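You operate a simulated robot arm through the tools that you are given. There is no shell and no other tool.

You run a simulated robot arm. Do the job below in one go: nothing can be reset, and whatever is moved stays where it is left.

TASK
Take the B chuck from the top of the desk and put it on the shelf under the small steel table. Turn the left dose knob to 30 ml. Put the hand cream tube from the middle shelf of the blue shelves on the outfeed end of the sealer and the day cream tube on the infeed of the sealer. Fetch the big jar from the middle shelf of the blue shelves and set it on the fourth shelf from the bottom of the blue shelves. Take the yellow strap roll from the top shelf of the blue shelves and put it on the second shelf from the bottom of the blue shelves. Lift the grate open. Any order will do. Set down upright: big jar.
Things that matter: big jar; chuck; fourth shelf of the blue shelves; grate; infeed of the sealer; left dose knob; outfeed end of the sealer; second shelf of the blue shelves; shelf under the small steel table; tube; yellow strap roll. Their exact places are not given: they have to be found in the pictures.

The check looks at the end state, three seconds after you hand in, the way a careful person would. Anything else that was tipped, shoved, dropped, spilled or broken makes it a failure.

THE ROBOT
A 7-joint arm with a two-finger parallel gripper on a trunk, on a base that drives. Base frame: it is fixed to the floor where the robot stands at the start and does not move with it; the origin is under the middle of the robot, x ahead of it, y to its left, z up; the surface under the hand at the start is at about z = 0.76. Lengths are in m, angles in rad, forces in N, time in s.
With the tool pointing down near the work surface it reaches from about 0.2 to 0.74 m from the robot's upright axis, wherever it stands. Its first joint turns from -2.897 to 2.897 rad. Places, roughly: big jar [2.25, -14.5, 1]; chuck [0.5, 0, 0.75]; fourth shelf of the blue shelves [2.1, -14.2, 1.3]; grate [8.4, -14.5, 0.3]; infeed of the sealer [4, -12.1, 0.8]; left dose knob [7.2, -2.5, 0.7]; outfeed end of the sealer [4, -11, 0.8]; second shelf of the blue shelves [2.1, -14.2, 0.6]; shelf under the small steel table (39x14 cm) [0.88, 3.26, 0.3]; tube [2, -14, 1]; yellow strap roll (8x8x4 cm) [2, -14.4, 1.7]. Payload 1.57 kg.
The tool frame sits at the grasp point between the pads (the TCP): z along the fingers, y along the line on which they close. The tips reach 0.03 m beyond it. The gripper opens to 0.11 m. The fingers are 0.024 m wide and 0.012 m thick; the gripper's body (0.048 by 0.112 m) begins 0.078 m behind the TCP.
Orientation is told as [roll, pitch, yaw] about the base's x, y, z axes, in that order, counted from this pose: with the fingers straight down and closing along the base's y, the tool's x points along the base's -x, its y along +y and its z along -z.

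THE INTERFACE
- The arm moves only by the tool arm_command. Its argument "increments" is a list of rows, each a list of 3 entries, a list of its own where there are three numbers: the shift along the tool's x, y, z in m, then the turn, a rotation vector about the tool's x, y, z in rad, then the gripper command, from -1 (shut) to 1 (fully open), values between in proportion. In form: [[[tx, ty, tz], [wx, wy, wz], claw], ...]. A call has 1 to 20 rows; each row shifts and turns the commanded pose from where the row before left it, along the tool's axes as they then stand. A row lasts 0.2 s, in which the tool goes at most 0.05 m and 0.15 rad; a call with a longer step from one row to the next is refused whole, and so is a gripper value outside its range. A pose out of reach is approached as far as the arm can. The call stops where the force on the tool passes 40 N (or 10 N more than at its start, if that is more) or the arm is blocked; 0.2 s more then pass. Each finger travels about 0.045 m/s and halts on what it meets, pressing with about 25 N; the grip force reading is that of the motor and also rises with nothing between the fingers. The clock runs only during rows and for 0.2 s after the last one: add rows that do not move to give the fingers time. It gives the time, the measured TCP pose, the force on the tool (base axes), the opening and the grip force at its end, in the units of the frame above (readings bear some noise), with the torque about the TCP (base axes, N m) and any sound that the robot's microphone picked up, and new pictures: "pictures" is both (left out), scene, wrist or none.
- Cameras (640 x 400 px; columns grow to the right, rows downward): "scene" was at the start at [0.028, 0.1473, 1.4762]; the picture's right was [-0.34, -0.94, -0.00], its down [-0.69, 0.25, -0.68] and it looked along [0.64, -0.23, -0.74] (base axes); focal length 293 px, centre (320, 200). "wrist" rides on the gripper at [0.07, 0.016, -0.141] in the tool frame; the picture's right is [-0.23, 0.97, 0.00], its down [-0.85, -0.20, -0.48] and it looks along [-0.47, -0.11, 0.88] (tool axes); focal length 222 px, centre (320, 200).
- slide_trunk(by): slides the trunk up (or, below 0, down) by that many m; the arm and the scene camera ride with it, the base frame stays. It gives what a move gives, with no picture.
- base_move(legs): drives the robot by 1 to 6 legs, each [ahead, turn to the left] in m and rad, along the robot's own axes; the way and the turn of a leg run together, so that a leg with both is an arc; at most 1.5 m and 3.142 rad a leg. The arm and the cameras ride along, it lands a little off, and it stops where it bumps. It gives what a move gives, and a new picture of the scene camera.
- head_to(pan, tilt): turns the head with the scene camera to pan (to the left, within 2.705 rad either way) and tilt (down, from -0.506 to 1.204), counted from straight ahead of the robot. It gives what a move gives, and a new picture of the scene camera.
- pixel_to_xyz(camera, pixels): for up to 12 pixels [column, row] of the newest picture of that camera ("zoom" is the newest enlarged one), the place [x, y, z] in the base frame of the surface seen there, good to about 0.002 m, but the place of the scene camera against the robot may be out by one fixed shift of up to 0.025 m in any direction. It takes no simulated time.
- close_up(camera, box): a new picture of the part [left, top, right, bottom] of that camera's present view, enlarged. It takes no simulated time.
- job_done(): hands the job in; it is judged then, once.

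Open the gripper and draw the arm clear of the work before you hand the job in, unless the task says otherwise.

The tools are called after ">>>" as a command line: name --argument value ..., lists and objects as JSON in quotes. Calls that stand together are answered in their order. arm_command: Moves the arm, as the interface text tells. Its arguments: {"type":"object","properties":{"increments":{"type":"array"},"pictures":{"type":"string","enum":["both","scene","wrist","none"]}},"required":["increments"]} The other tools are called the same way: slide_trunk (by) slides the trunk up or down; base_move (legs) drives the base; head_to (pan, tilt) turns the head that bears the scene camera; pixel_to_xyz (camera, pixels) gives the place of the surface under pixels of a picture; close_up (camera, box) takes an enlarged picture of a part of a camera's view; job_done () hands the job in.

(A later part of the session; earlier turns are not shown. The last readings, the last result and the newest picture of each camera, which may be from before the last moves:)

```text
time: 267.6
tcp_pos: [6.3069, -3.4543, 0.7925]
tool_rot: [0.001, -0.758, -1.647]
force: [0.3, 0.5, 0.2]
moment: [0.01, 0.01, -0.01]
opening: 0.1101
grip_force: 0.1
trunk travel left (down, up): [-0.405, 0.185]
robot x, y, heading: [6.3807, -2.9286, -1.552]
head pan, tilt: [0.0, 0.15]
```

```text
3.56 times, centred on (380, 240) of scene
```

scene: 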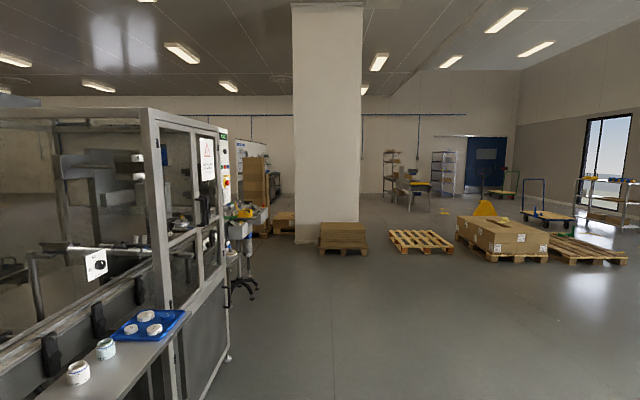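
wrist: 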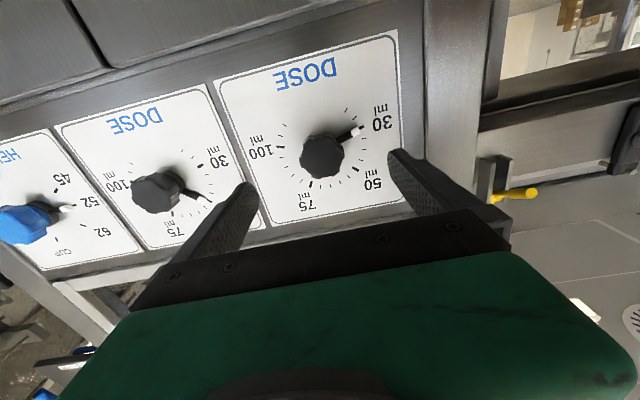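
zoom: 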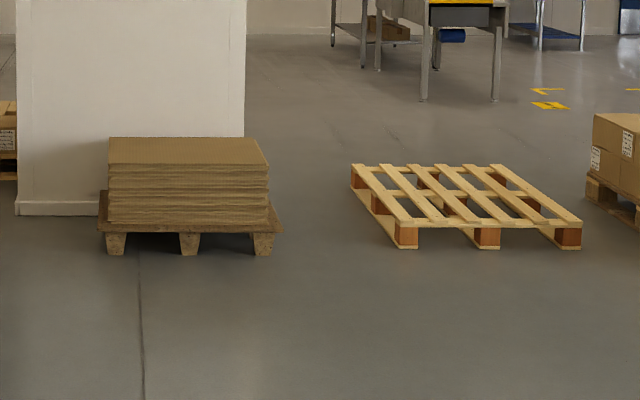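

The 0.53 m gap beside the stack is too tight. I look further right (west) for an open route.

>>> head_to --pan -0.6 --tilt 0.2

>>> close_up --camera "scene" --box '[100, 100, 500, 300]'

```text
time: 268.6
tcp_pos: [6.3045, -3.4533, 0.7912]
tool_rot: [0.001, -0.758, -1.648]
force: [-0.3, -0.1, 0.0]
moment: [0.02, 0.0, -0.02]
opening: 0.1101
grip_force: 0.1
trunk travel left (down, up): [-0.405, 0.185]
robot x, y, heading: [6.3812, -2.9312, -1.553]
head pan, tilt: [-0.6, 0.201]
```

scene: 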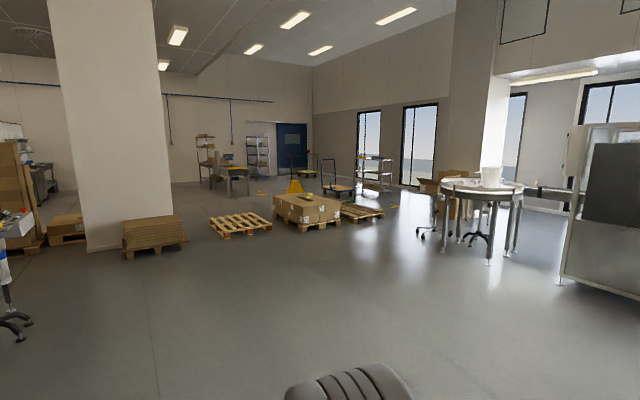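

```text
1.60 times, centred on (300, 200) of scene
```

zoom: 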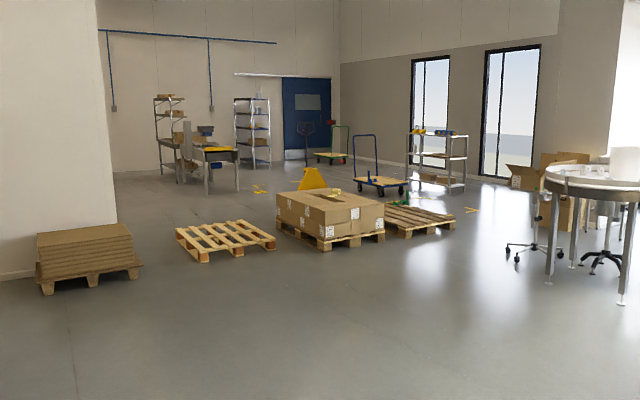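

There is open floor between the slatted pallet's right end (384,214) and the chair at (430,230). I measure those points.

>>> pixel_to_xyz --camera "scene" --pixels '[[384, 215], [350, 222], [338, 220], [380, 206], [422, 237], [360, 190], [390, 190], [350, 196], [330, 196], [488, 260], [400, 210], [280, 195]]'

```text
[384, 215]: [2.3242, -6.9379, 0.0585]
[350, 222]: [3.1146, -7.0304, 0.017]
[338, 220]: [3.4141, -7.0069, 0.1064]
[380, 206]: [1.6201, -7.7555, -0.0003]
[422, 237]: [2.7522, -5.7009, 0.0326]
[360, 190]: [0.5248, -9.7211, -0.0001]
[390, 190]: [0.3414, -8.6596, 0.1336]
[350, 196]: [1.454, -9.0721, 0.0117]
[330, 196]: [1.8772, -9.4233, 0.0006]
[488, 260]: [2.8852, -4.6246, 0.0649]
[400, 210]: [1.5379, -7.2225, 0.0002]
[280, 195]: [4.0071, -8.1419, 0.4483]
```

The corridor along y≈-6.45 between chair and pallets is about 0.9 m wide. I drive to (4.9, -6.3) first.

>>> base_move --legs '[[0, -0.42], [1.5, 0], [1.5, 0], [0.65, 0]]'

>>> head_to --pan -0.9 --tilt 0.35

```text
time: 287.2
tcp_pos: [4.7611, -6.7102, 0.7923]
tool_rot: [0.002, -0.756, -2.039]
force: [-0.1, 0.5, 0.4]
moment: [-0.02, 0.05, 0.04]
opening: 0.1101
grip_force: 0.0
trunk travel left (down, up): [-0.405, 0.185]
robot x, y, heading: [5.0325, -6.2553, -1.941]
head pan, tilt: [-0.6, 0.201]
```

scene: 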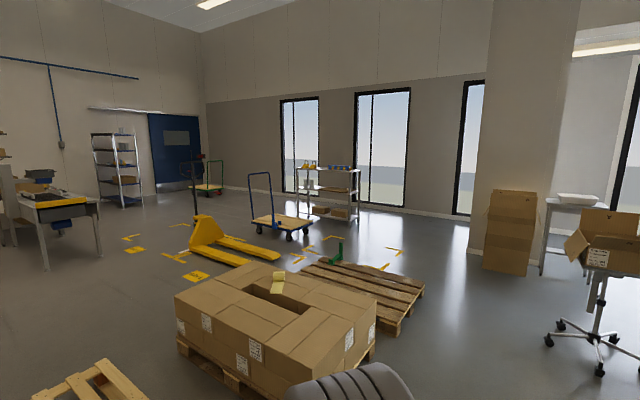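

```text
time: 288.0
tcp_pos: [4.7604, -6.7101, 0.7909]
tool_rot: [0.002, -0.757, -2.038]
force: [-0.6, 1.1, 0.4]
moment: [0.01, -0.01, -0.03]
opening: 0.11
grip_force: 0.1
trunk travel left (down, up): [-0.405, 0.185]
robot x, y, heading: [5.0307, -6.2576, -1.945]
head pan, tilt: [-0.901, 0.351]
```

scene: 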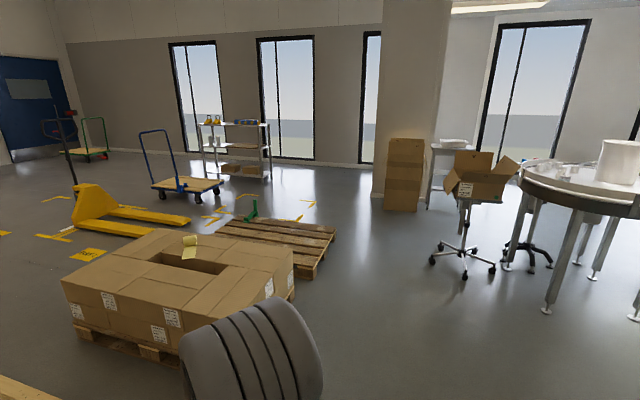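

The corridor is visible between the slatted pallet (335,235) and the chair (435,262). I measure both.

>>> pixel_to_xyz --camera "scene" --pixels '[[336, 235], [315, 277], [293, 297], [432, 264], [465, 278], [385, 210], [400, 212], [305, 218], [222, 190], [188, 200], [266, 178], [250, 218]]'

```text
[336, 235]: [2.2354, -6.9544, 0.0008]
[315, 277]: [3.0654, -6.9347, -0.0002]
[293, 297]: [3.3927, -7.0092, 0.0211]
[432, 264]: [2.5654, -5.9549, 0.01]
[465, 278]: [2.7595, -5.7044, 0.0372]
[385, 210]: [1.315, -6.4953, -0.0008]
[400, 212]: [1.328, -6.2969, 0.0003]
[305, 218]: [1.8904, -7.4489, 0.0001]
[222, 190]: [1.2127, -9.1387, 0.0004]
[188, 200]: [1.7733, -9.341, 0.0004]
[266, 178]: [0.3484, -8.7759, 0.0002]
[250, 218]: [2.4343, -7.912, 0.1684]
```

I turn west and drive along y≈-6.45 through the corridor.

>>> base_move --legs '[[0, -1.12], [1.2, 0]]'

>>> head_to --pan 0.0 --tilt 0.35

```text
time: 296.9
tcp_pos: [3.3045, -6.3155, 0.7915]
tool_rot: [0.002, -0.756, 3.133]
force: [0.5, -0.1, -0.4]
moment: [-0.01, 0.01, 0.04]
opening: 0.1102
grip_force: 0.0
trunk travel left (down, up): [-0.405, 0.185]
robot x, y, heading: [3.8322, -6.3571, -3.055]
head pan, tilt: [-0.901, 0.351]
```

scene: 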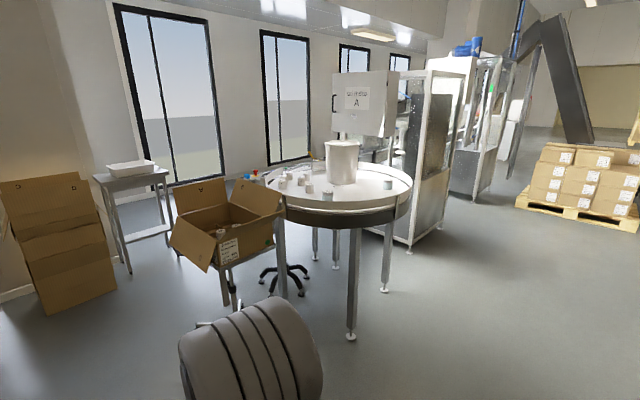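

```text
time: 298.1
tcp_pos: [3.3054, -6.3155, 0.7919]
tool_rot: [0.001, -0.759, 3.132]
force: [-0.5, 0.4, -0.9]
moment: [0.03, -0.01, -0.01]
opening: 0.1099
grip_force: 0.0
trunk travel left (down, up): [-0.405, 0.185]
robot x, y, heading: [3.8325, -6.3526, -3.057]
head pan, tilt: [0.0, 0.351]
```

scene: 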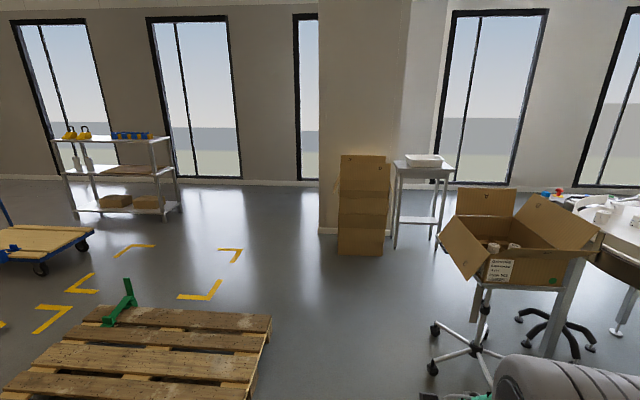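

I check the open carton's flaps on the chair before passing them.

>>> pixel_to_xyz --camera "scene" --pixels '[[442, 232], [460, 275], [433, 368], [432, 328], [470, 195], [498, 290], [272, 316], [250, 380], [340, 245], [384, 250]]'

```text
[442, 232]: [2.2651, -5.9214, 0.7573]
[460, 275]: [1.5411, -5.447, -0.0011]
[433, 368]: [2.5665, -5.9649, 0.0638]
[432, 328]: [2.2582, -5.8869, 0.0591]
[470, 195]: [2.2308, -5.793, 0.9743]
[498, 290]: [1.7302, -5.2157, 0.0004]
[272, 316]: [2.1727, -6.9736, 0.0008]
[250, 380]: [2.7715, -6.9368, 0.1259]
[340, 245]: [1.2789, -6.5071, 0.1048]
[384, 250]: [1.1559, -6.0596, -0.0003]
```

Clear by over 0.3 m. I drive on to x≈1.8 and turn left to face south.

>>> base_move --legs '[[1.5, 0], [0.55, 0], [0, 1.47]]'

>>> head_to --pan 0.1 --tilt 0.3

```text
time: 311.8
tcp_pos: [1.7366, -7.0564, 0.792]
tool_rot: [0.002, -0.756, -1.674]
force: [0.3, -0.5, -1.0]
moment: [0.03, 0.03, -0.02]
opening: 0.1097
grip_force: 0.0
trunk travel left (down, up): [-0.405, 0.185]
robot x, y, heading: [1.8237, -6.5358, -1.577]
head pan, tilt: [0.0, 0.351]
```

scene: 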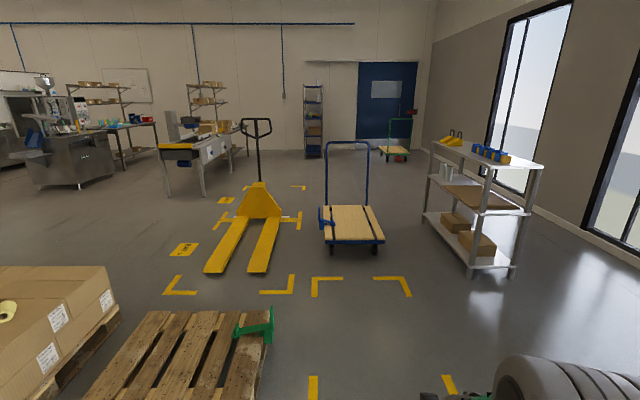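

```text
time: 312.4
tcp_pos: [1.7371, -7.0562, 0.7921]
tool_rot: [0.001, -0.758, -1.673]
force: [-0.7, 0.1, -0.2]
moment: [0.0, -0.02, -0.02]
opening: 0.1101
grip_force: 0.1
trunk travel left (down, up): [-0.405, 0.185]
robot x, y, heading: [1.8262, -6.5409, -1.581]
head pan, tilt: [0.099, 0.3]
```

scene: 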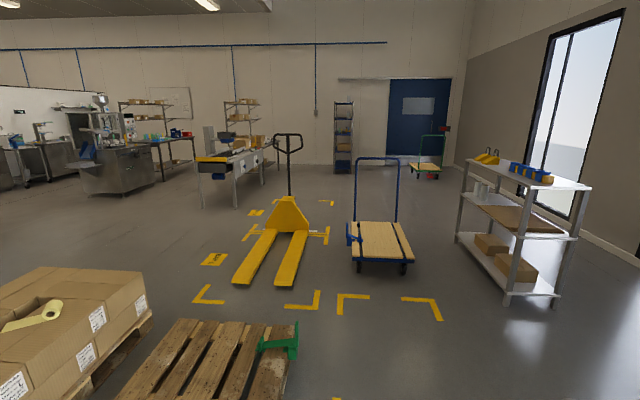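

The blue shelves are at (343,140), the sealer at (240,160). I measure the trolley, jack and rack to choose the lane.

>>> pixel_to_xyz --camera "scene" --pixels '[[358, 268], [405, 268], [412, 255], [350, 240], [285, 282], [326, 240], [298, 235], [457, 238], [507, 303], [343, 170], [343, 105], [240, 195]]'

>>> close_up --camera "scene" --box '[180, 80, 420, 230]'

```text
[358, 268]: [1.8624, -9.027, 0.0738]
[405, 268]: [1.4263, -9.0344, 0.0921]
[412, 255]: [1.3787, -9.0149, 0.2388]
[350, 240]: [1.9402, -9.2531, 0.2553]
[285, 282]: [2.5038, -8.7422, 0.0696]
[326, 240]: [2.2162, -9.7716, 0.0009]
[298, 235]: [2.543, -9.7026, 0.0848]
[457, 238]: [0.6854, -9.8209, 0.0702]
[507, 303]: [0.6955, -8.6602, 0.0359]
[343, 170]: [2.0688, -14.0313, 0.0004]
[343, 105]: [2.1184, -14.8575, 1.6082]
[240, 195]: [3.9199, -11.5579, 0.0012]
```

```text
2.67 times, centred on (300, 155) of scene
```

zoom: 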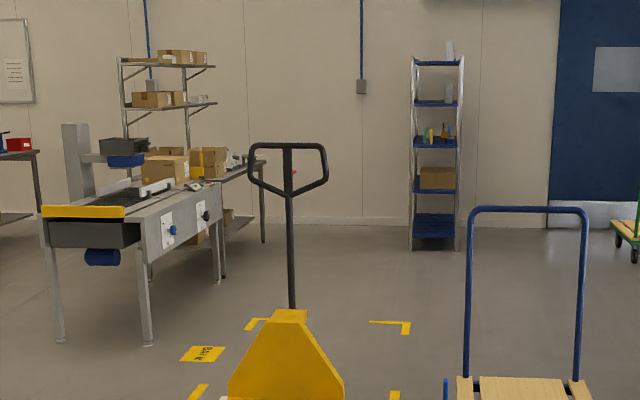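

The lane between the rack (x≤0.67) and the trolley (x≥1.36) is 0.69 m wide. I head to (1.01, -8.1) and line up for it.

>>> base_move --legs '[[0, -0.44], [1.45, 0]]'

```text
time: 320.9
tcp_pos: [0.9127, -8.2797, 0.7922]
tool_rot: [0.004, -0.758, -2.105]
force: [0.0, 0.2, 0.7]
moment: [-0.01, 0.0, 0.0]
opening: 0.11
grip_force: 0.0
trunk travel left (down, up): [-0.405, 0.185]
robot x, y, heading: [1.2112, -7.8443, -2.01]
head pan, tilt: [0.099, 0.3]
```

scene: 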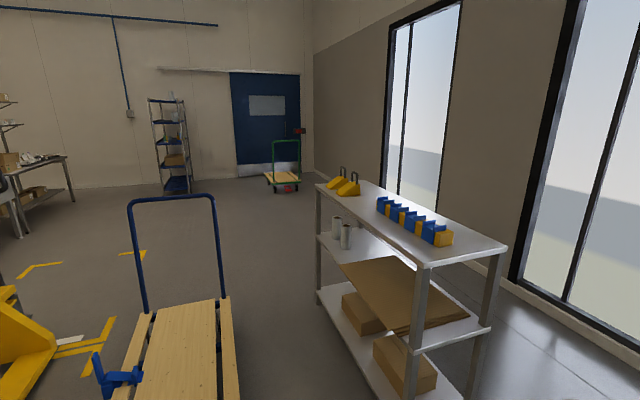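

To keep the hand clear of the rack's corner I approach in a gentle S: turn to heading -1.80, then straighten.

>>> base_move --legs '[[0, 0.21], [0.5, 0], [0, 0.14]]'

>>> head_to --pan 0.0 --tilt 0.7

```text
time: 325.2
tcp_pos: [0.9759, -8.851, 0.7911]
tool_rot: [0.003, -0.756, -1.739]
force: [-0.5, 1.0, 0.0]
moment: [0.0, 0.02, -0.03]
opening: 0.1101
grip_force: 0.1
trunk travel left (down, up): [-0.405, 0.185]
robot x, y, heading: [1.0958, -8.3388, -1.65]
head pan, tilt: [0.099, 0.3]
```

scene: 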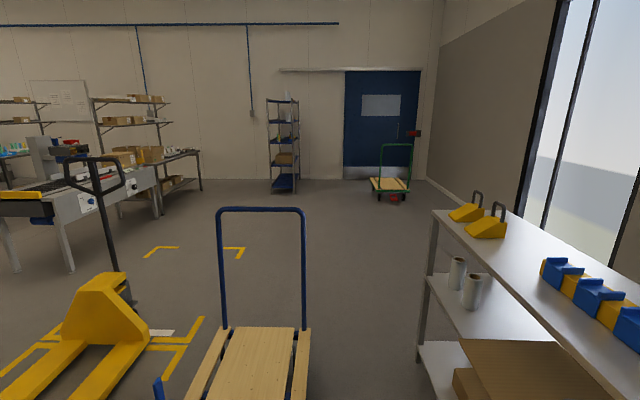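

```text
time: 326.1
tcp_pos: [0.9769, -8.8516, 0.7914]
tool_rot: [0.002, -0.757, -1.738]
force: [-0.5, -0.1, 0.4]
moment: [0.01, 0.02, -0.04]
opening: 0.11
grip_force: 0.0
trunk travel left (down, up): [-0.405, 0.185]
robot x, y, heading: [1.1004, -8.3407, -1.642]
head pan, tilt: [0.0, 0.7]
```

scene: 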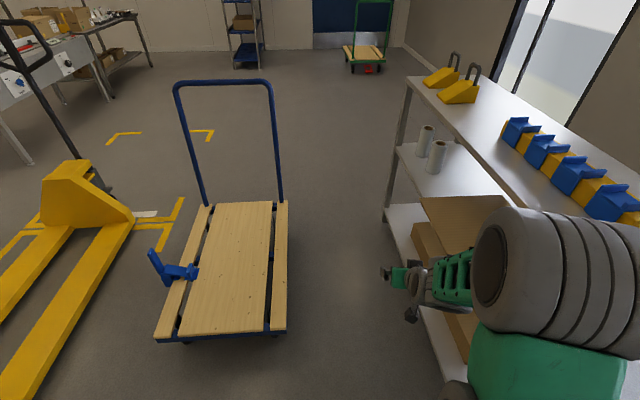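

I measure the lane edges, the rack's height and the elbow's position before entering.

>>> pixel_to_xyz --camera "scene" --pixels '[[287, 325], [288, 210], [385, 215], [405, 80], [445, 375], [430, 110], [500, 270], [540, 220], [470, 290], [520, 360], [470, 70], [285, 330]]'

```text
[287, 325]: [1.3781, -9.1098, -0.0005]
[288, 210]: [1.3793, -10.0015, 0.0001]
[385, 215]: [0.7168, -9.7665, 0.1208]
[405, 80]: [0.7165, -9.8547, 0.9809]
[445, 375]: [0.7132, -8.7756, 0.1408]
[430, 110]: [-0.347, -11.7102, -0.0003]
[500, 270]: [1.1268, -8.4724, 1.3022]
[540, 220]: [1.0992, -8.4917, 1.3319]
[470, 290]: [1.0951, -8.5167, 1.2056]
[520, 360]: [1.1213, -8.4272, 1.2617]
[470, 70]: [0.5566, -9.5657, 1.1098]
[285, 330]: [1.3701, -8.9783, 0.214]
```

Lane centre is x≈1.02. I shift over slightly, straighten to due south and pass through.

>>> base_move --legs '[[0, -0.1], [0.4, 0], [0, 0.17]]'

```text
time: 329.8
tcp_pos: [0.9442, -9.2492, 0.7902]
tool_rot: [0.001, -0.757, -1.665]
force: [-0.4, 0.2, 0.4]
moment: [-0.03, -0.01, -0.01]
opening: 0.1103
grip_force: 0.0
trunk travel left (down, up): [-0.405, 0.185]
robot x, y, heading: [1.0307, -8.7275, -1.575]
head pan, tilt: [0.0, 0.7]
```

scene: 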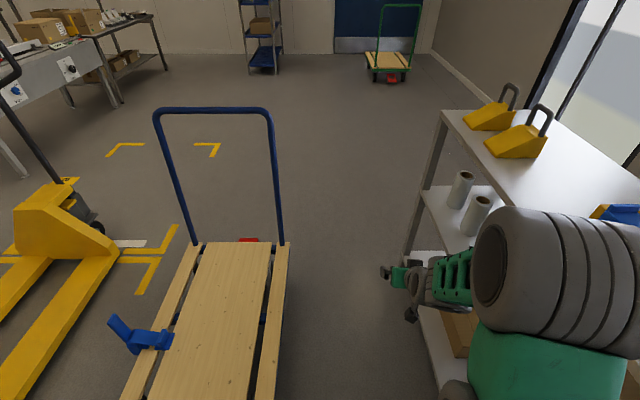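

Centred in the lane at x=1.03, heading -1.575. I drive straight south 1.5 m and a bit more.

>>> base_move --legs '[[0.8, 0]]'

>>> base_move --legs '[[1.0, 0]]'

>>> head_to --pan 0.3 --tilt 0.15

```text
time: 334.1
tcp_pos: [0.9362, -10.0461, 0.7911]
tool_rot: [0.001, -0.757, -1.676]
force: [0.4, -0.6, -0.6]
moment: [-0.01, -0.03, 0.03]
opening: 0.1097
grip_force: 0.0
trunk travel left (down, up): [-0.405, 0.185]
robot x, y, heading: [1.0274, -9.5269, -1.579]
head pan, tilt: [0.0, 0.7]
```

scene: 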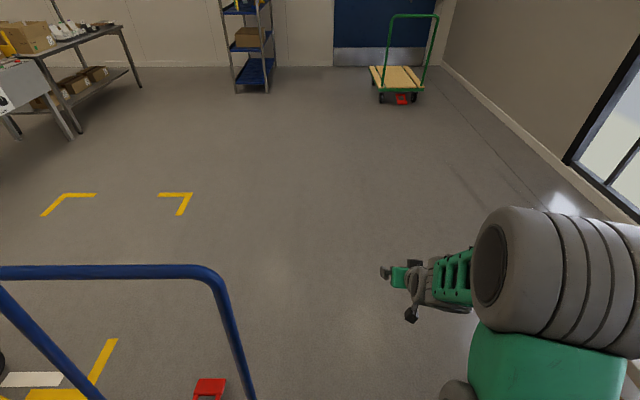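

```text
time: 339.2
tcp_pos: [0.9417, -11.0285, 0.7925]
tool_rot: [0.0, -0.758, -1.658]
force: [-0.7, -0.3, -0.6]
moment: [-0.03, 0.03, 0.01]
opening: 0.1098
grip_force: 0.0
trunk travel left (down, up): [-0.405, 0.185]
robot x, y, heading: [1.0256, -10.5059, -1.559]
head pan, tilt: [0.0, 0.7]
```

scene: 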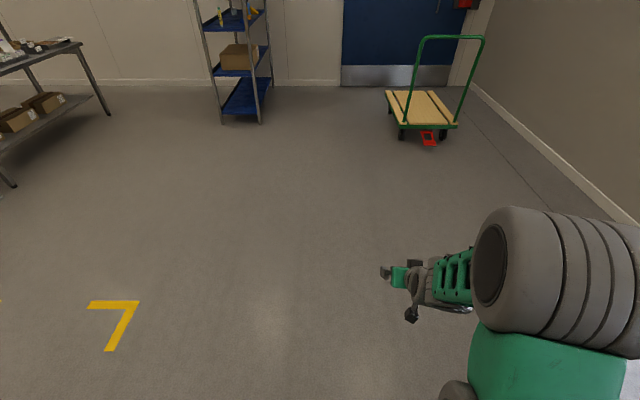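

```text
time: 340.1
tcp_pos: [0.9425, -11.0274, 0.7914]
tool_rot: [0.002, -0.758, -1.657]
force: [1.1, 0.2, -0.2]
moment: [-0.02, 0.0, 0.0]
opening: 0.1099
grip_force: 0.1
trunk travel left (down, up): [-0.405, 0.185]
robot x, y, heading: [1.0214, -10.5078, -1.566]
head pan, tilt: [0.3, 0.15]
```

scene: 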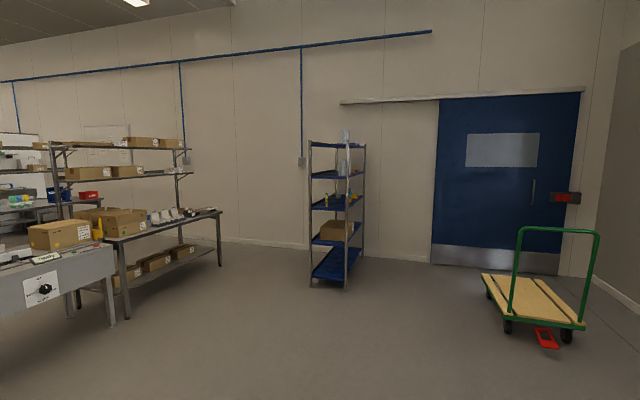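

The blue shelves stand at (335,210). I zoom in on them and measure the shelf levels and posts.

>>> close_up --camera "scene" --box '[280, 120, 400, 300]'

>>> pixel_to_xyz --camera "scene" --pixels '[[312, 285], [347, 288], [362, 262], [330, 203], [330, 175], [330, 145], [330, 240], [330, 265], [345, 160], [310, 200], [347, 210], [363, 200]]'

```text
2.22 times, centred on (340, 210) of scene
```

zoom: 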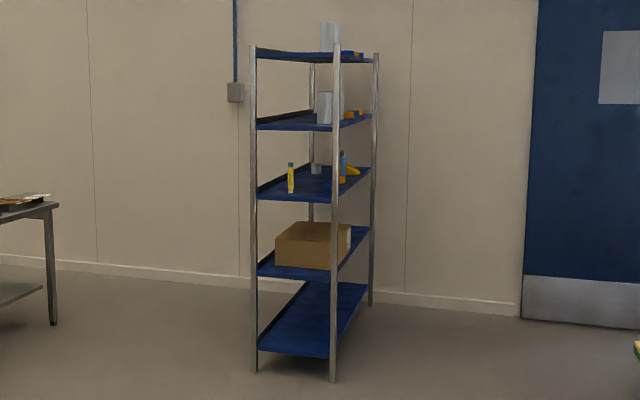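

```text
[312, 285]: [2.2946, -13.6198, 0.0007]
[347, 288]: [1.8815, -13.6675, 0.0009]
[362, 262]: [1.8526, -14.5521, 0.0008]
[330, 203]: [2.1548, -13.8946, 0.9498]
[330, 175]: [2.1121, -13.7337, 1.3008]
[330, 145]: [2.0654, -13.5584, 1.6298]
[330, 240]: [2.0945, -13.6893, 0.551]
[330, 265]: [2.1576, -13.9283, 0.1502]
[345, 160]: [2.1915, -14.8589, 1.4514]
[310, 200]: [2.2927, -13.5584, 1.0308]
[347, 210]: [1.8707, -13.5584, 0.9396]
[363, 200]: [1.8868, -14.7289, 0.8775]
```

The shelves span x≈1.87–2.29, y≈-13.56 to -14.7, with levels at about 0.15, 0.55, 0.95, 1.30 and 1.63. I measure the bench to the east, the wall and the green trolley.

>>> pixel_to_xyz --camera "scene" --pixels '[[220, 211], [219, 264], [126, 314], [190, 150], [265, 240], [490, 290], [508, 330], [580, 330], [430, 262], [112, 325], [75, 315], [300, 246]]'

>>> close_up --camera "scene" --box '[300, 135, 370, 225]'

```text
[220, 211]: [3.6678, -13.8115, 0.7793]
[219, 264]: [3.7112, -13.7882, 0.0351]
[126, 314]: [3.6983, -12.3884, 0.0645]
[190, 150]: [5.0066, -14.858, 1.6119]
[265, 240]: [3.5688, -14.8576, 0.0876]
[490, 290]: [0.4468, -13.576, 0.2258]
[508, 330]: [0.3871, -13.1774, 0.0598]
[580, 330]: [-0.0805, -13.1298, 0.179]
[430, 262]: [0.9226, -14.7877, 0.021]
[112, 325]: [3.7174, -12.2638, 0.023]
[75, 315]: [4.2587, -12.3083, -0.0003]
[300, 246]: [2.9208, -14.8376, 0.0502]
```

```text
4.44 times, centred on (335, 180) of scene
```

zoom: 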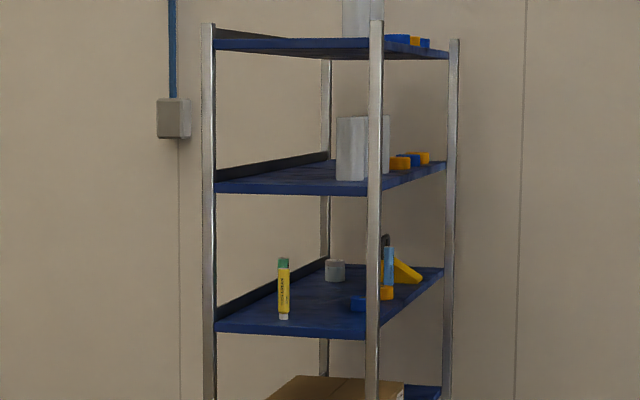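

The shelves' open west side and a dark lip along the east side are visible; the big jar is near the east edge. I drive round toward the east side to see from there.

>>> base_move --legs '[[0, 0.72], [1.4, 0], [1.2, 0], [0, -0.75]]'

>>> head_to --pan -0.45 --tilt 0.2

```text
time: 356.8
tcp_pos: [2.745, -12.9478, 0.7917]
tool_rot: [0.002, -0.76, -1.654]
force: [0.1, 0.7, -0.2]
moment: [0.04, 0.01, -0.03]
opening: 0.1101
grip_force: 0.1
trunk travel left (down, up): [-0.405, 0.185]
robot x, y, heading: [2.8197, -12.4221, -1.56]
head pan, tilt: [0.3, 0.15]
```

scene: 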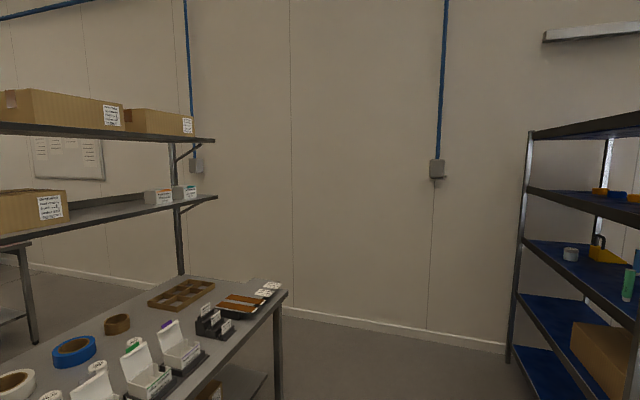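

```text
time: 357.9
tcp_pos: [2.7458, -12.9464, 0.7927]
tool_rot: [0.002, -0.758, -1.652]
force: [0.4, 0.5, 0.5]
moment: [0.0, 0.0, -0.01]
opening: 0.1097
grip_force: 0.1
trunk travel left (down, up): [-0.405, 0.185]
robot x, y, heading: [2.8222, -12.4223, -1.559]
head pan, tilt: [-0.45, 0.201]
```

scene: 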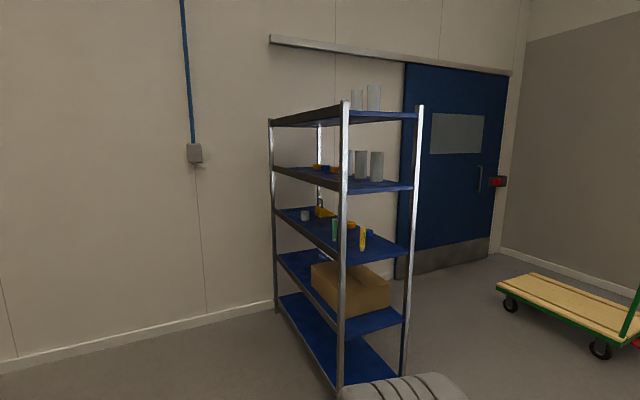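

From the north-east I see the middle shelf's items around (305–370, 210–245). I zoom in.

>>> close_up --camera "scene" --box '[265, 190, 415, 270]'

>>> close_up --camera "scene" --box '[265, 80, 425, 200]'

```text
4.27 times, centred on (340, 230) of scene
```

zoom: 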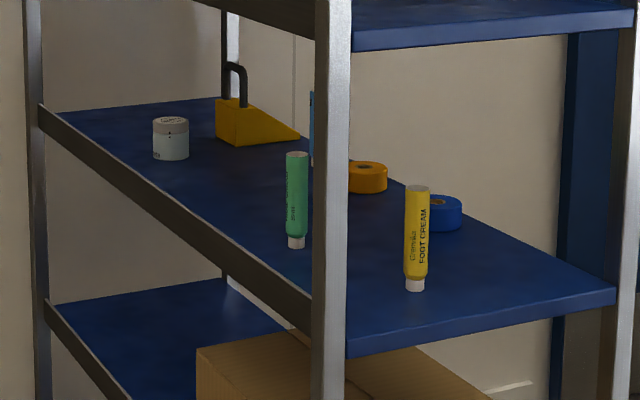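

```text
3.33 times, centred on (345, 140) of scene
```

zoom: 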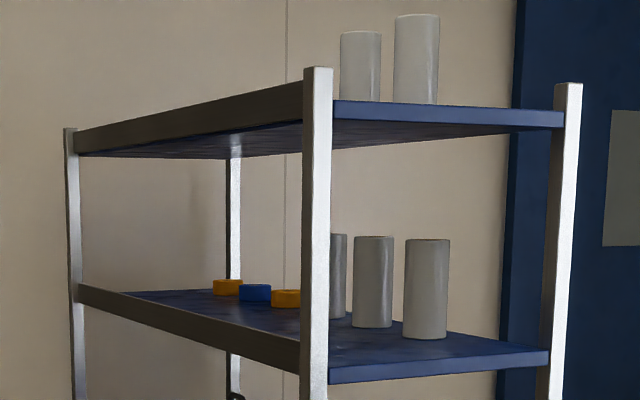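

The jar (170,140) stands near the east lip; a green tube, a blue tube behind the post and a foot-cream tube are also there. I drive to the east side and face the shelves.

>>> base_move --legs '[[0, 0.16], [1.35, 0], [0, -1.7]]'

>>> head_to --pan -0.1 --tilt 0.4

```text
time: 369.3
tcp_pos: [2.5257, -13.6744, 0.7904]
tool_rot: [0.002, -0.758, 3.1]
force: [-0.8, -0.3, -0.4]
moment: [-0.02, -0.03, 0.01]
opening: 0.11
grip_force: 0.1
trunk travel left (down, up): [-0.405, 0.185]
robot x, y, heading: [3.048, -13.7291, -3.087]
head pan, tilt: [-0.45, 0.201]
```

scene: 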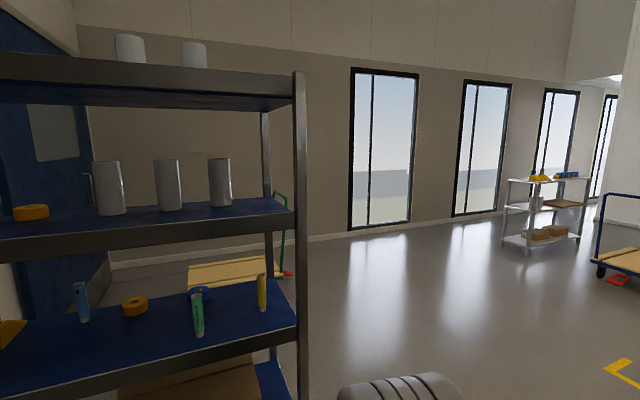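

```text
time: 370.2
tcp_pos: [2.525, -13.6751, 0.7921]
tool_rot: [0.002, -0.76, 3.102]
force: [-0.6, -0.5, 1.0]
moment: [0.0, 0.01, -0.03]
opening: 0.11
grip_force: 0.0
trunk travel left (down, up): [-0.405, 0.185]
robot x, y, heading: [3.0524, -13.7302, -3.084]
head pan, tilt: [-0.099, 0.4]
```

scene: 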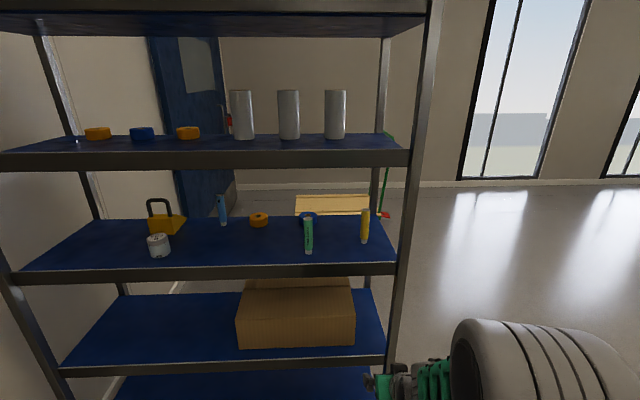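

A clear view of the middle shelf: jar (158,245), blue tube (222,210), green tube (308,236), yellow foot-cream tube (365,226). I zoom in to read the labels.

>>> close_up --camera "scene" --box '[130, 185, 250, 265]'

>>> close_up --camera "scene" --box '[240, 190, 390, 270]'

>>> pixel_to_xyz --camera "scene" --pixels '[[158, 250], [158, 240], [222, 215], [308, 240], [365, 230], [258, 220], [165, 225], [60, 255], [350, 255], [30, 272], [390, 275], [200, 160]]'

```text
5.00 times, centred on (190, 225) of scene
```

zoom: 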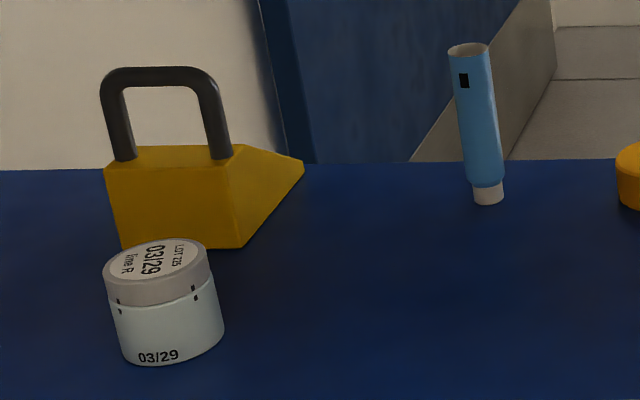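

```text
4.27 times, centred on (315, 230) of scene
```

zoom: 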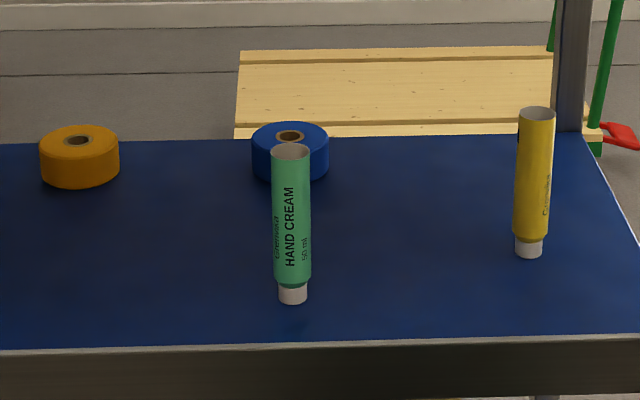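

```text
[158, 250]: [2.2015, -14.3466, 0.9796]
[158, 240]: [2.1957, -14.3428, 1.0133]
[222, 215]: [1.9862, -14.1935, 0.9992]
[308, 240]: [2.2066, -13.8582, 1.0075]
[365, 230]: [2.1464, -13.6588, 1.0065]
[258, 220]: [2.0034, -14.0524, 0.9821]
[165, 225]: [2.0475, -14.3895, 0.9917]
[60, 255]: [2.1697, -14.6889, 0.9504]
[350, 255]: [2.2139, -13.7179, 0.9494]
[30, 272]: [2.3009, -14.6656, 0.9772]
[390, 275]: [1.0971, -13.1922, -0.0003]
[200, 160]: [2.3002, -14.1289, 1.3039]
```

The green tube is HAND CREAM; the blue one must be the day cream (to be checked). I measure the jar and the beams in detail.

>>> pixel_to_xyz --camera "scene" --pixels '[[200, 264], [200, 272], [200, 281], [200, 152], [200, 160], [200, 170], [148, 245], [168, 245], [158, 236], [161, 257], [150, 236], [166, 234]]'

>>> arm_command --increments '[[[0, 0, 0], [0, 0, 0], 1]]' --pictures "wrist"

```text
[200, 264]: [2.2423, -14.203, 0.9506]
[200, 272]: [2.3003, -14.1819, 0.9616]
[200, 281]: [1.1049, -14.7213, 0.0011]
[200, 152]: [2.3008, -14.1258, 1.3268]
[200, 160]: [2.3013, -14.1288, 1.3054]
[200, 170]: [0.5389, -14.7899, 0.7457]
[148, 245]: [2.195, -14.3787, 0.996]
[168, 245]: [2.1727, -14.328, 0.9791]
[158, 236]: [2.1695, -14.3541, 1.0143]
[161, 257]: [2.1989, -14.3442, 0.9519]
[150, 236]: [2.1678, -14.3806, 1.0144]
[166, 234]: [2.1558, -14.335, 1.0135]
```

```text
time: 370.6
tcp_pos: [2.5243, -13.6751, 0.7928]
tool_rot: [0.001, -0.759, 3.102]
force: [0.3, 0.8, 0.7]
moment: [-0.01, -0.01, -0.03]
opening: 0.1101
grip_force: 0.1
trunk travel left (down, up): [-0.405, 0.185]
robot x, y, heading: [3.0478, -13.7322, -3.089]
head pan, tilt: [-0.099, 0.4]
```

wrist: 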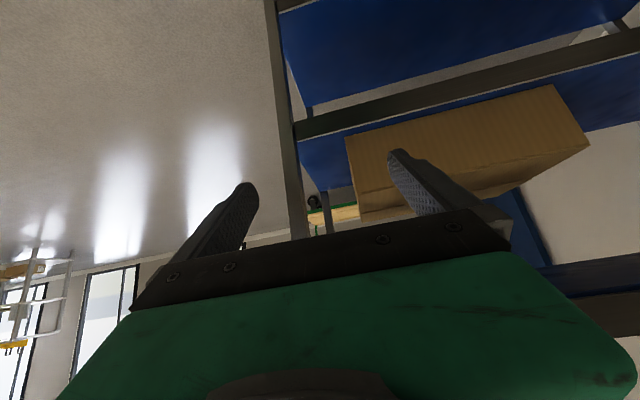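

The jar is about 0.058 m wide, z 0.95–1.015, centre near (2.17, -14.33). I bring the robot level with it by turning north, backing up 0.6 m and turning to face west again.

>>> base_move --legs '[[0, -1.6], [-0.58, 0], [0, 1.55]]'

>>> head_to --pan -0.1 --tilt 0.5

```text
time: 381.6
tcp_pos: [2.5322, -14.2196, 0.7919]
tool_rot: [0.002, -0.759, 3.029]
force: [0.2, 0.2, 0.0]
moment: [-0.03, -0.04, 0.0]
opening: 0.1098
grip_force: 0.1
trunk travel left (down, up): [-0.405, 0.185]
robot x, y, heading: [3.051, -14.3111, 3.126]
head pan, tilt: [-0.099, 0.4]
```

scene: 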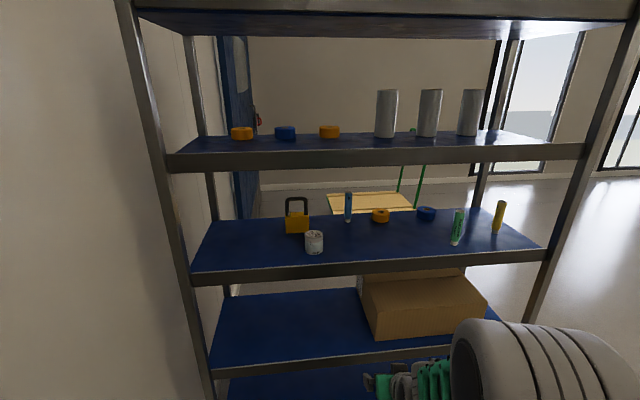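

```text
time: 382.3
tcp_pos: [2.534, -14.2206, 0.7924]
tool_rot: [0.0, -0.76, 3.027]
force: [-0.2, 0.2, -0.4]
moment: [-0.02, 0.02, -0.03]
opening: 0.1101
grip_force: 0.0
trunk travel left (down, up): [-0.405, 0.185]
robot x, y, heading: [3.0522, -14.3138, 3.123]
head pan, tilt: [-0.099, 0.499]
```

scene: 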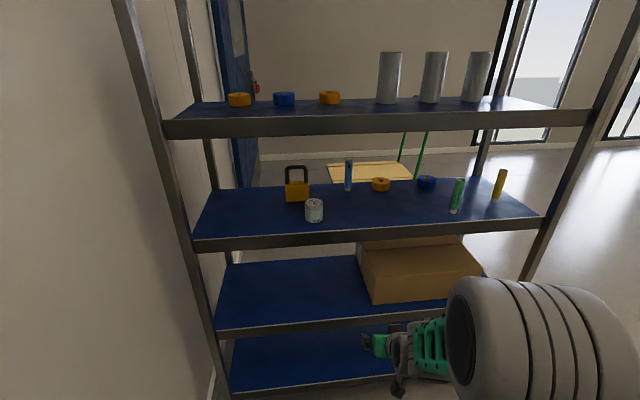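

I measure the jar, and the objects on the fourth shelf to choose a free spot there.

>>> pixel_to_xyz --camera "scene" --pixels '[[314, 212], [314, 203], [305, 212], [323, 212], [239, 100], [284, 100], [329, 98], [389, 100], [300, 112], [350, 113], [240, 112], [314, 222]]'

>>> close_up --camera "scene" --box '[270, 150, 380, 240]'

```text
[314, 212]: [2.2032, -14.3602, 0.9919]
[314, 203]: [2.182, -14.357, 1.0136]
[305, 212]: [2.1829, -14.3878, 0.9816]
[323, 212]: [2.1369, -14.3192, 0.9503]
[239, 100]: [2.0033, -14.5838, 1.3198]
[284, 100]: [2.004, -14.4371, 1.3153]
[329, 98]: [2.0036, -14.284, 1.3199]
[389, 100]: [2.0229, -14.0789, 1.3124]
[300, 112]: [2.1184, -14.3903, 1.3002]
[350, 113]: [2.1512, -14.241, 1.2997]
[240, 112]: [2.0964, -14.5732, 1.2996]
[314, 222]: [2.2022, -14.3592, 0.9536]
```

```text
4.44 times, centred on (325, 195) of scene
```

zoom: 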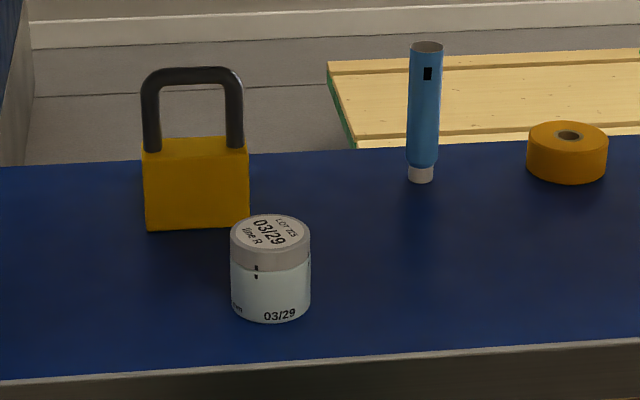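

The spot at (2.17, -14.33) on the fourth shelf is free (rolls sit at x≈1.97). I check the lip's top and the upper beam's lower edge for clearance.

>>> pixel_to_xyz --camera "scene" --pixels '[[314, 228], [314, 231], [314, 233], [314, 236], [314, 242], [314, 246], [314, 116], [314, 119], [314, 122], [314, 130], [314, 133], [314, 135]]'

```text
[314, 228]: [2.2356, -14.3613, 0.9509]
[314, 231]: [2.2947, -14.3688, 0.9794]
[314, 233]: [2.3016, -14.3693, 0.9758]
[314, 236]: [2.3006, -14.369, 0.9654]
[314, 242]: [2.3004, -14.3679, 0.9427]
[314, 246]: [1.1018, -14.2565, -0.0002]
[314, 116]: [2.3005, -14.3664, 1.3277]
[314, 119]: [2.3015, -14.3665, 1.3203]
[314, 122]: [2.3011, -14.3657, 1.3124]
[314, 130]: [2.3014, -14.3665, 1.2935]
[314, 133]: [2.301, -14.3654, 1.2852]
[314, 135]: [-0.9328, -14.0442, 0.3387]
```

The opening between lip (z 0.98) and upper beam (z 1.28) is 0.30 m; a 50° downward tool fits. I raise the hand to z≈1.1 beside the shelf, level with the jar.

>>> arm_command --increments '[[[0, 0, 0], [-0.0785, 0.06, -0.0827], 1], [[-0.0295, 0.0161, -0.0331], [0, 0, 0], 1], [[-0.0295, 0.0161, -0.0331], [0, 0, 0], 1], [[-0.0295, 0.0161, -0.0331], [0, 0, 0], 1], [[-0.0295, 0.0161, -0.0331], [0, 0, 0], 1], [[-0.0295, 0.0161, -0.0331], [0, 0, 0], 1], [[-0.0295, 0.0161, -0.0331], [0, 0, 0], 1], [[-0.0295, 0.0161, -0.0331], [0, 0, 0], 1], [[0, 0, 0], [0, 0, 0], 1]]' --pictures "both"

```text
time: 384.3
tcp_pos: [2.5247, -14.3313, 1.101]
tool_rot: [0.005, -0.7, 3.14]
force: [-0.5, -0.6, -0.3]
moment: [0.0, 0.01, 0.0]
opening: 0.1099
grip_force: 0.0
trunk travel left (down, up): [-0.405, 0.185]
robot x, y, heading: [3.0549, -14.3146, 3.125]
head pan, tilt: [-0.099, 0.499]
```

scene: 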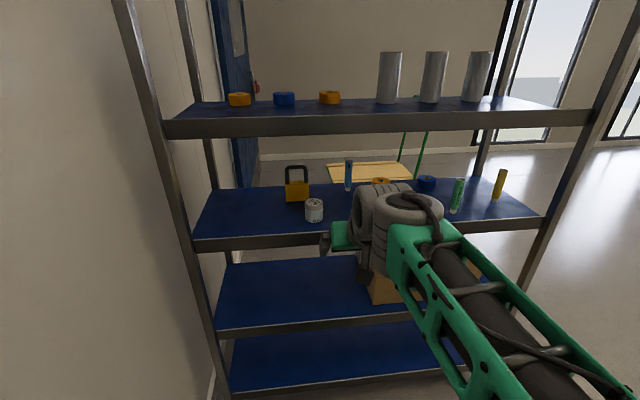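
wrist: 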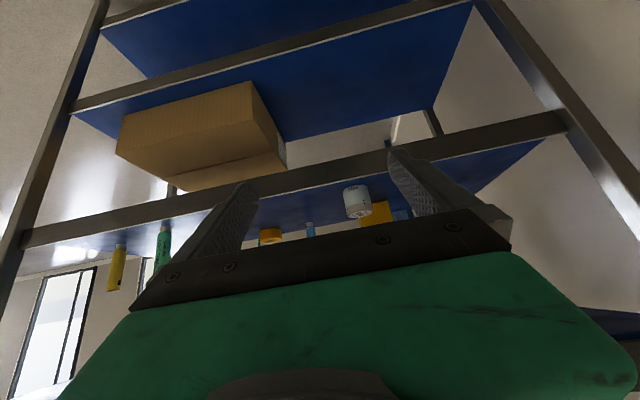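

The wrist camera sees the jar at (357,200). I measure it from here.

>>> close_up --camera "wrist" --box '[310, 160, 410, 240]'

>>> pixel_to_xyz --camera "zoom" --pixels '[[220, 210], [325, 200], [390, 190], [290, 160], [310, 270], [240, 260], [380, 240], [305, 170], [320, 240]]'

```text
5.00 times, centred on (360, 200) of wrist
```

zoom: 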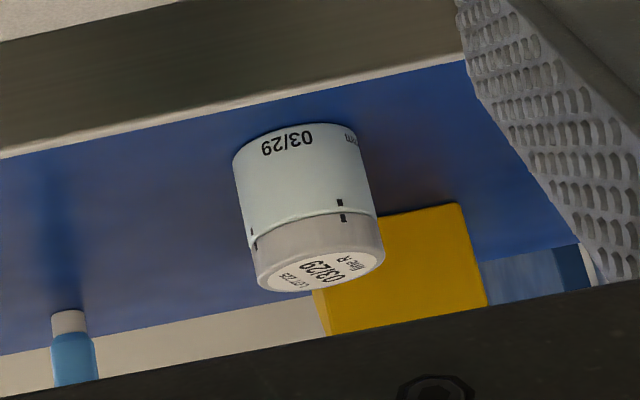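

```text
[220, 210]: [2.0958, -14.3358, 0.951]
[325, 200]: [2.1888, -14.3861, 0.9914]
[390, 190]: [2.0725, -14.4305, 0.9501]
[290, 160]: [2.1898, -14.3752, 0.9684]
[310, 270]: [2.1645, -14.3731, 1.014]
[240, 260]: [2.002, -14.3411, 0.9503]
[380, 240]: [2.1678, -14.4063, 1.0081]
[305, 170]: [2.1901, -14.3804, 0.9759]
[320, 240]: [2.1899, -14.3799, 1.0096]
```

The scene camera's offset is a fixed world shift of about (+0.0145, +0.021); the wrist camera is the reference. I take the jar's side edges in the zoom.

>>> pixel_to_xyz --camera "zoom" --pixels '[[238, 180], [248, 220], [255, 250], [360, 165], [372, 205], [378, 225], [300, 130], [312, 215], [320, 262], [335, 285], [262, 282], [376, 265]]'

```text
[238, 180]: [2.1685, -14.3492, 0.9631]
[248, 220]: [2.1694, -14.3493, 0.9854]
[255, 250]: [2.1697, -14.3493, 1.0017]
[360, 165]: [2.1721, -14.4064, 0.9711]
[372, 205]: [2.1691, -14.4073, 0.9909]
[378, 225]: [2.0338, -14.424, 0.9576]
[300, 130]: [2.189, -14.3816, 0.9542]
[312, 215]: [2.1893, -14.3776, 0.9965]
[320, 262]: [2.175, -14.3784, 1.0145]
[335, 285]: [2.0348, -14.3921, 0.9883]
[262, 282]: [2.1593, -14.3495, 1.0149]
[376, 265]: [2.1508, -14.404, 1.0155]
```

The jar is centred at (2.160, -14.378), 0.059 m wide. I shift the hand sideways to it and drive the base 0.23 m forward.

>>> arm_command --increments '[[[0, 0.025, 0], [0, 0, 0], 1], [[0, 0.025, 0], [0, 0, 0], 1], [[0, 0, 0], [0, 0, 0], 1]]' --pictures "none"

>>> base_move --legs '[[0.22, 0]]'

>>> arm_command --increments '[[[0, 0, 0], [0, 0, 0], 1]]' --pictures "wrist"

```text
time: 385.1
tcp_pos: [2.5256, -14.3821, 1.1022]
tool_rot: [0.005, -0.698, 3.138]
force: [-0.3, -0.2, 0.0]
moment: [0.02, 0.0, -0.01]
opening: 0.11
grip_force: 0.0
trunk travel left (down, up): [-0.405, 0.185]
robot x, y, heading: [3.0509, -14.315, 3.122]
head pan, tilt: [-0.099, 0.499]
```

```text
time: 386.7
tcp_pos: [2.3073, -14.3776, 1.1013]
tool_rot: [0.004, -0.698, 3.138]
force: [-0.2, 0.8, 0.1]
moment: [0.03, 0.02, 0.0]
opening: 0.1097
grip_force: 0.0
trunk travel left (down, up): [-0.405, 0.185]
robot x, y, heading: [2.8302, -14.3111, 3.121]
head pan, tilt: [-0.099, 0.499]
```

scene: 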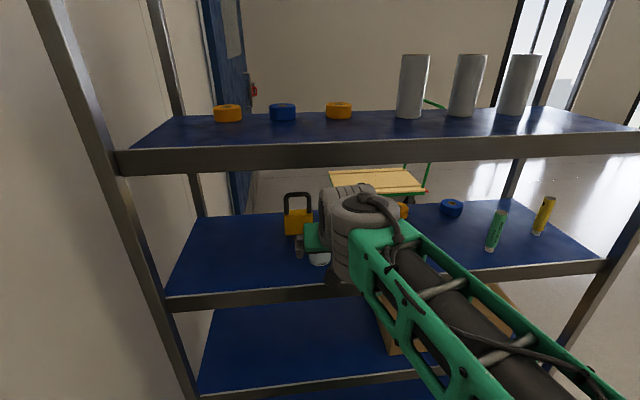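

```text
time: 387.1
tcp_pos: [2.3074, -14.3759, 1.101]
tool_rot: [0.006, -0.699, 3.139]
force: [0.1, 0.8, -0.6]
moment: [0.03, 0.03, 0.0]
opening: 0.11
grip_force: 0.1
trunk travel left (down, up): [-0.405, 0.185]
robot x, y, heading: [2.8373, -14.3091, 3.121]
head pan, tilt: [-0.099, 0.499]
```

wrist: 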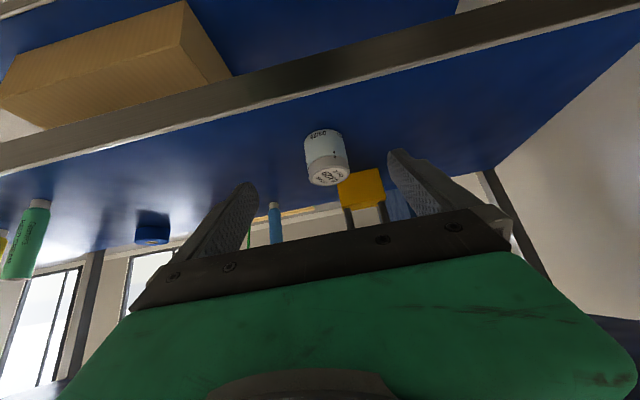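

The jar is ahead between the fingers. I check where the bulky wrist joint is relative to the upper beam before moving in.

>>> pixel_to_xyz --camera "scene" --pixels '[[355, 192], [335, 195], [325, 215], [345, 205], [375, 200], [310, 230], [330, 280], [300, 245]]'

```text
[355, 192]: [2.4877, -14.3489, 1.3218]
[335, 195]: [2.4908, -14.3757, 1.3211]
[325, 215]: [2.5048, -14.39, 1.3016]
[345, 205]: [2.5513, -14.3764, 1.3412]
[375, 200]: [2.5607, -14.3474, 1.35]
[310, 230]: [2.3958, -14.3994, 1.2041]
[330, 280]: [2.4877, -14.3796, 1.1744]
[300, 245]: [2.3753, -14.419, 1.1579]
```

The wrist's front stays beyond x 2.33 at the end of the move, clear of the beam at x 2.30. I move in around the jar.

>>> arm_command --increments '[[[-0.006, 0.0003, 0.0296], [0, 0, 0], 1], [[-0.006, 0.0003, 0.0296], [0, 0, 0], 1], [[-0.006, 0.0003, 0.0296], [0, 0, 0], 1], [[-0.006, 0.0003, 0.0296], [0, 0, 0], 1], [[-0.006, 0.0003, 0.0296], [0, 0, 0], 1], [[-0.006, 0.0003, 0.0296], [0, 0, 0], 1], [[0, 0, 0], [0, 0, 0], 1]]' --pictures "both"

```text
time: 388.7
tcp_pos: [2.1652, -14.3788, 0.9859]
tool_rot: [0.006, -0.699, 3.139]
force: [0.1, 0.1, -0.2]
moment: [0.0, 0.02, 0.01]
opening: 0.1099
grip_force: 0.0
trunk travel left (down, up): [-0.405, 0.185]
robot x, y, heading: [2.8305, -14.3079, 3.119]
head pan, tilt: [-0.099, 0.499]
```

scene: 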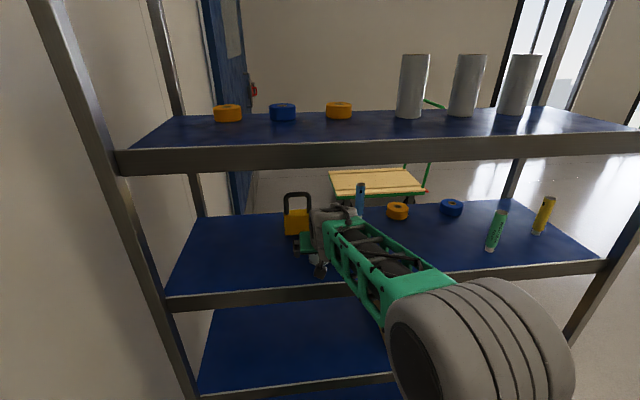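
wrist: 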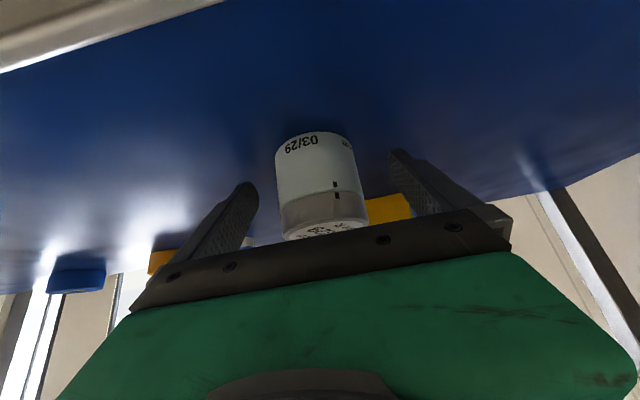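

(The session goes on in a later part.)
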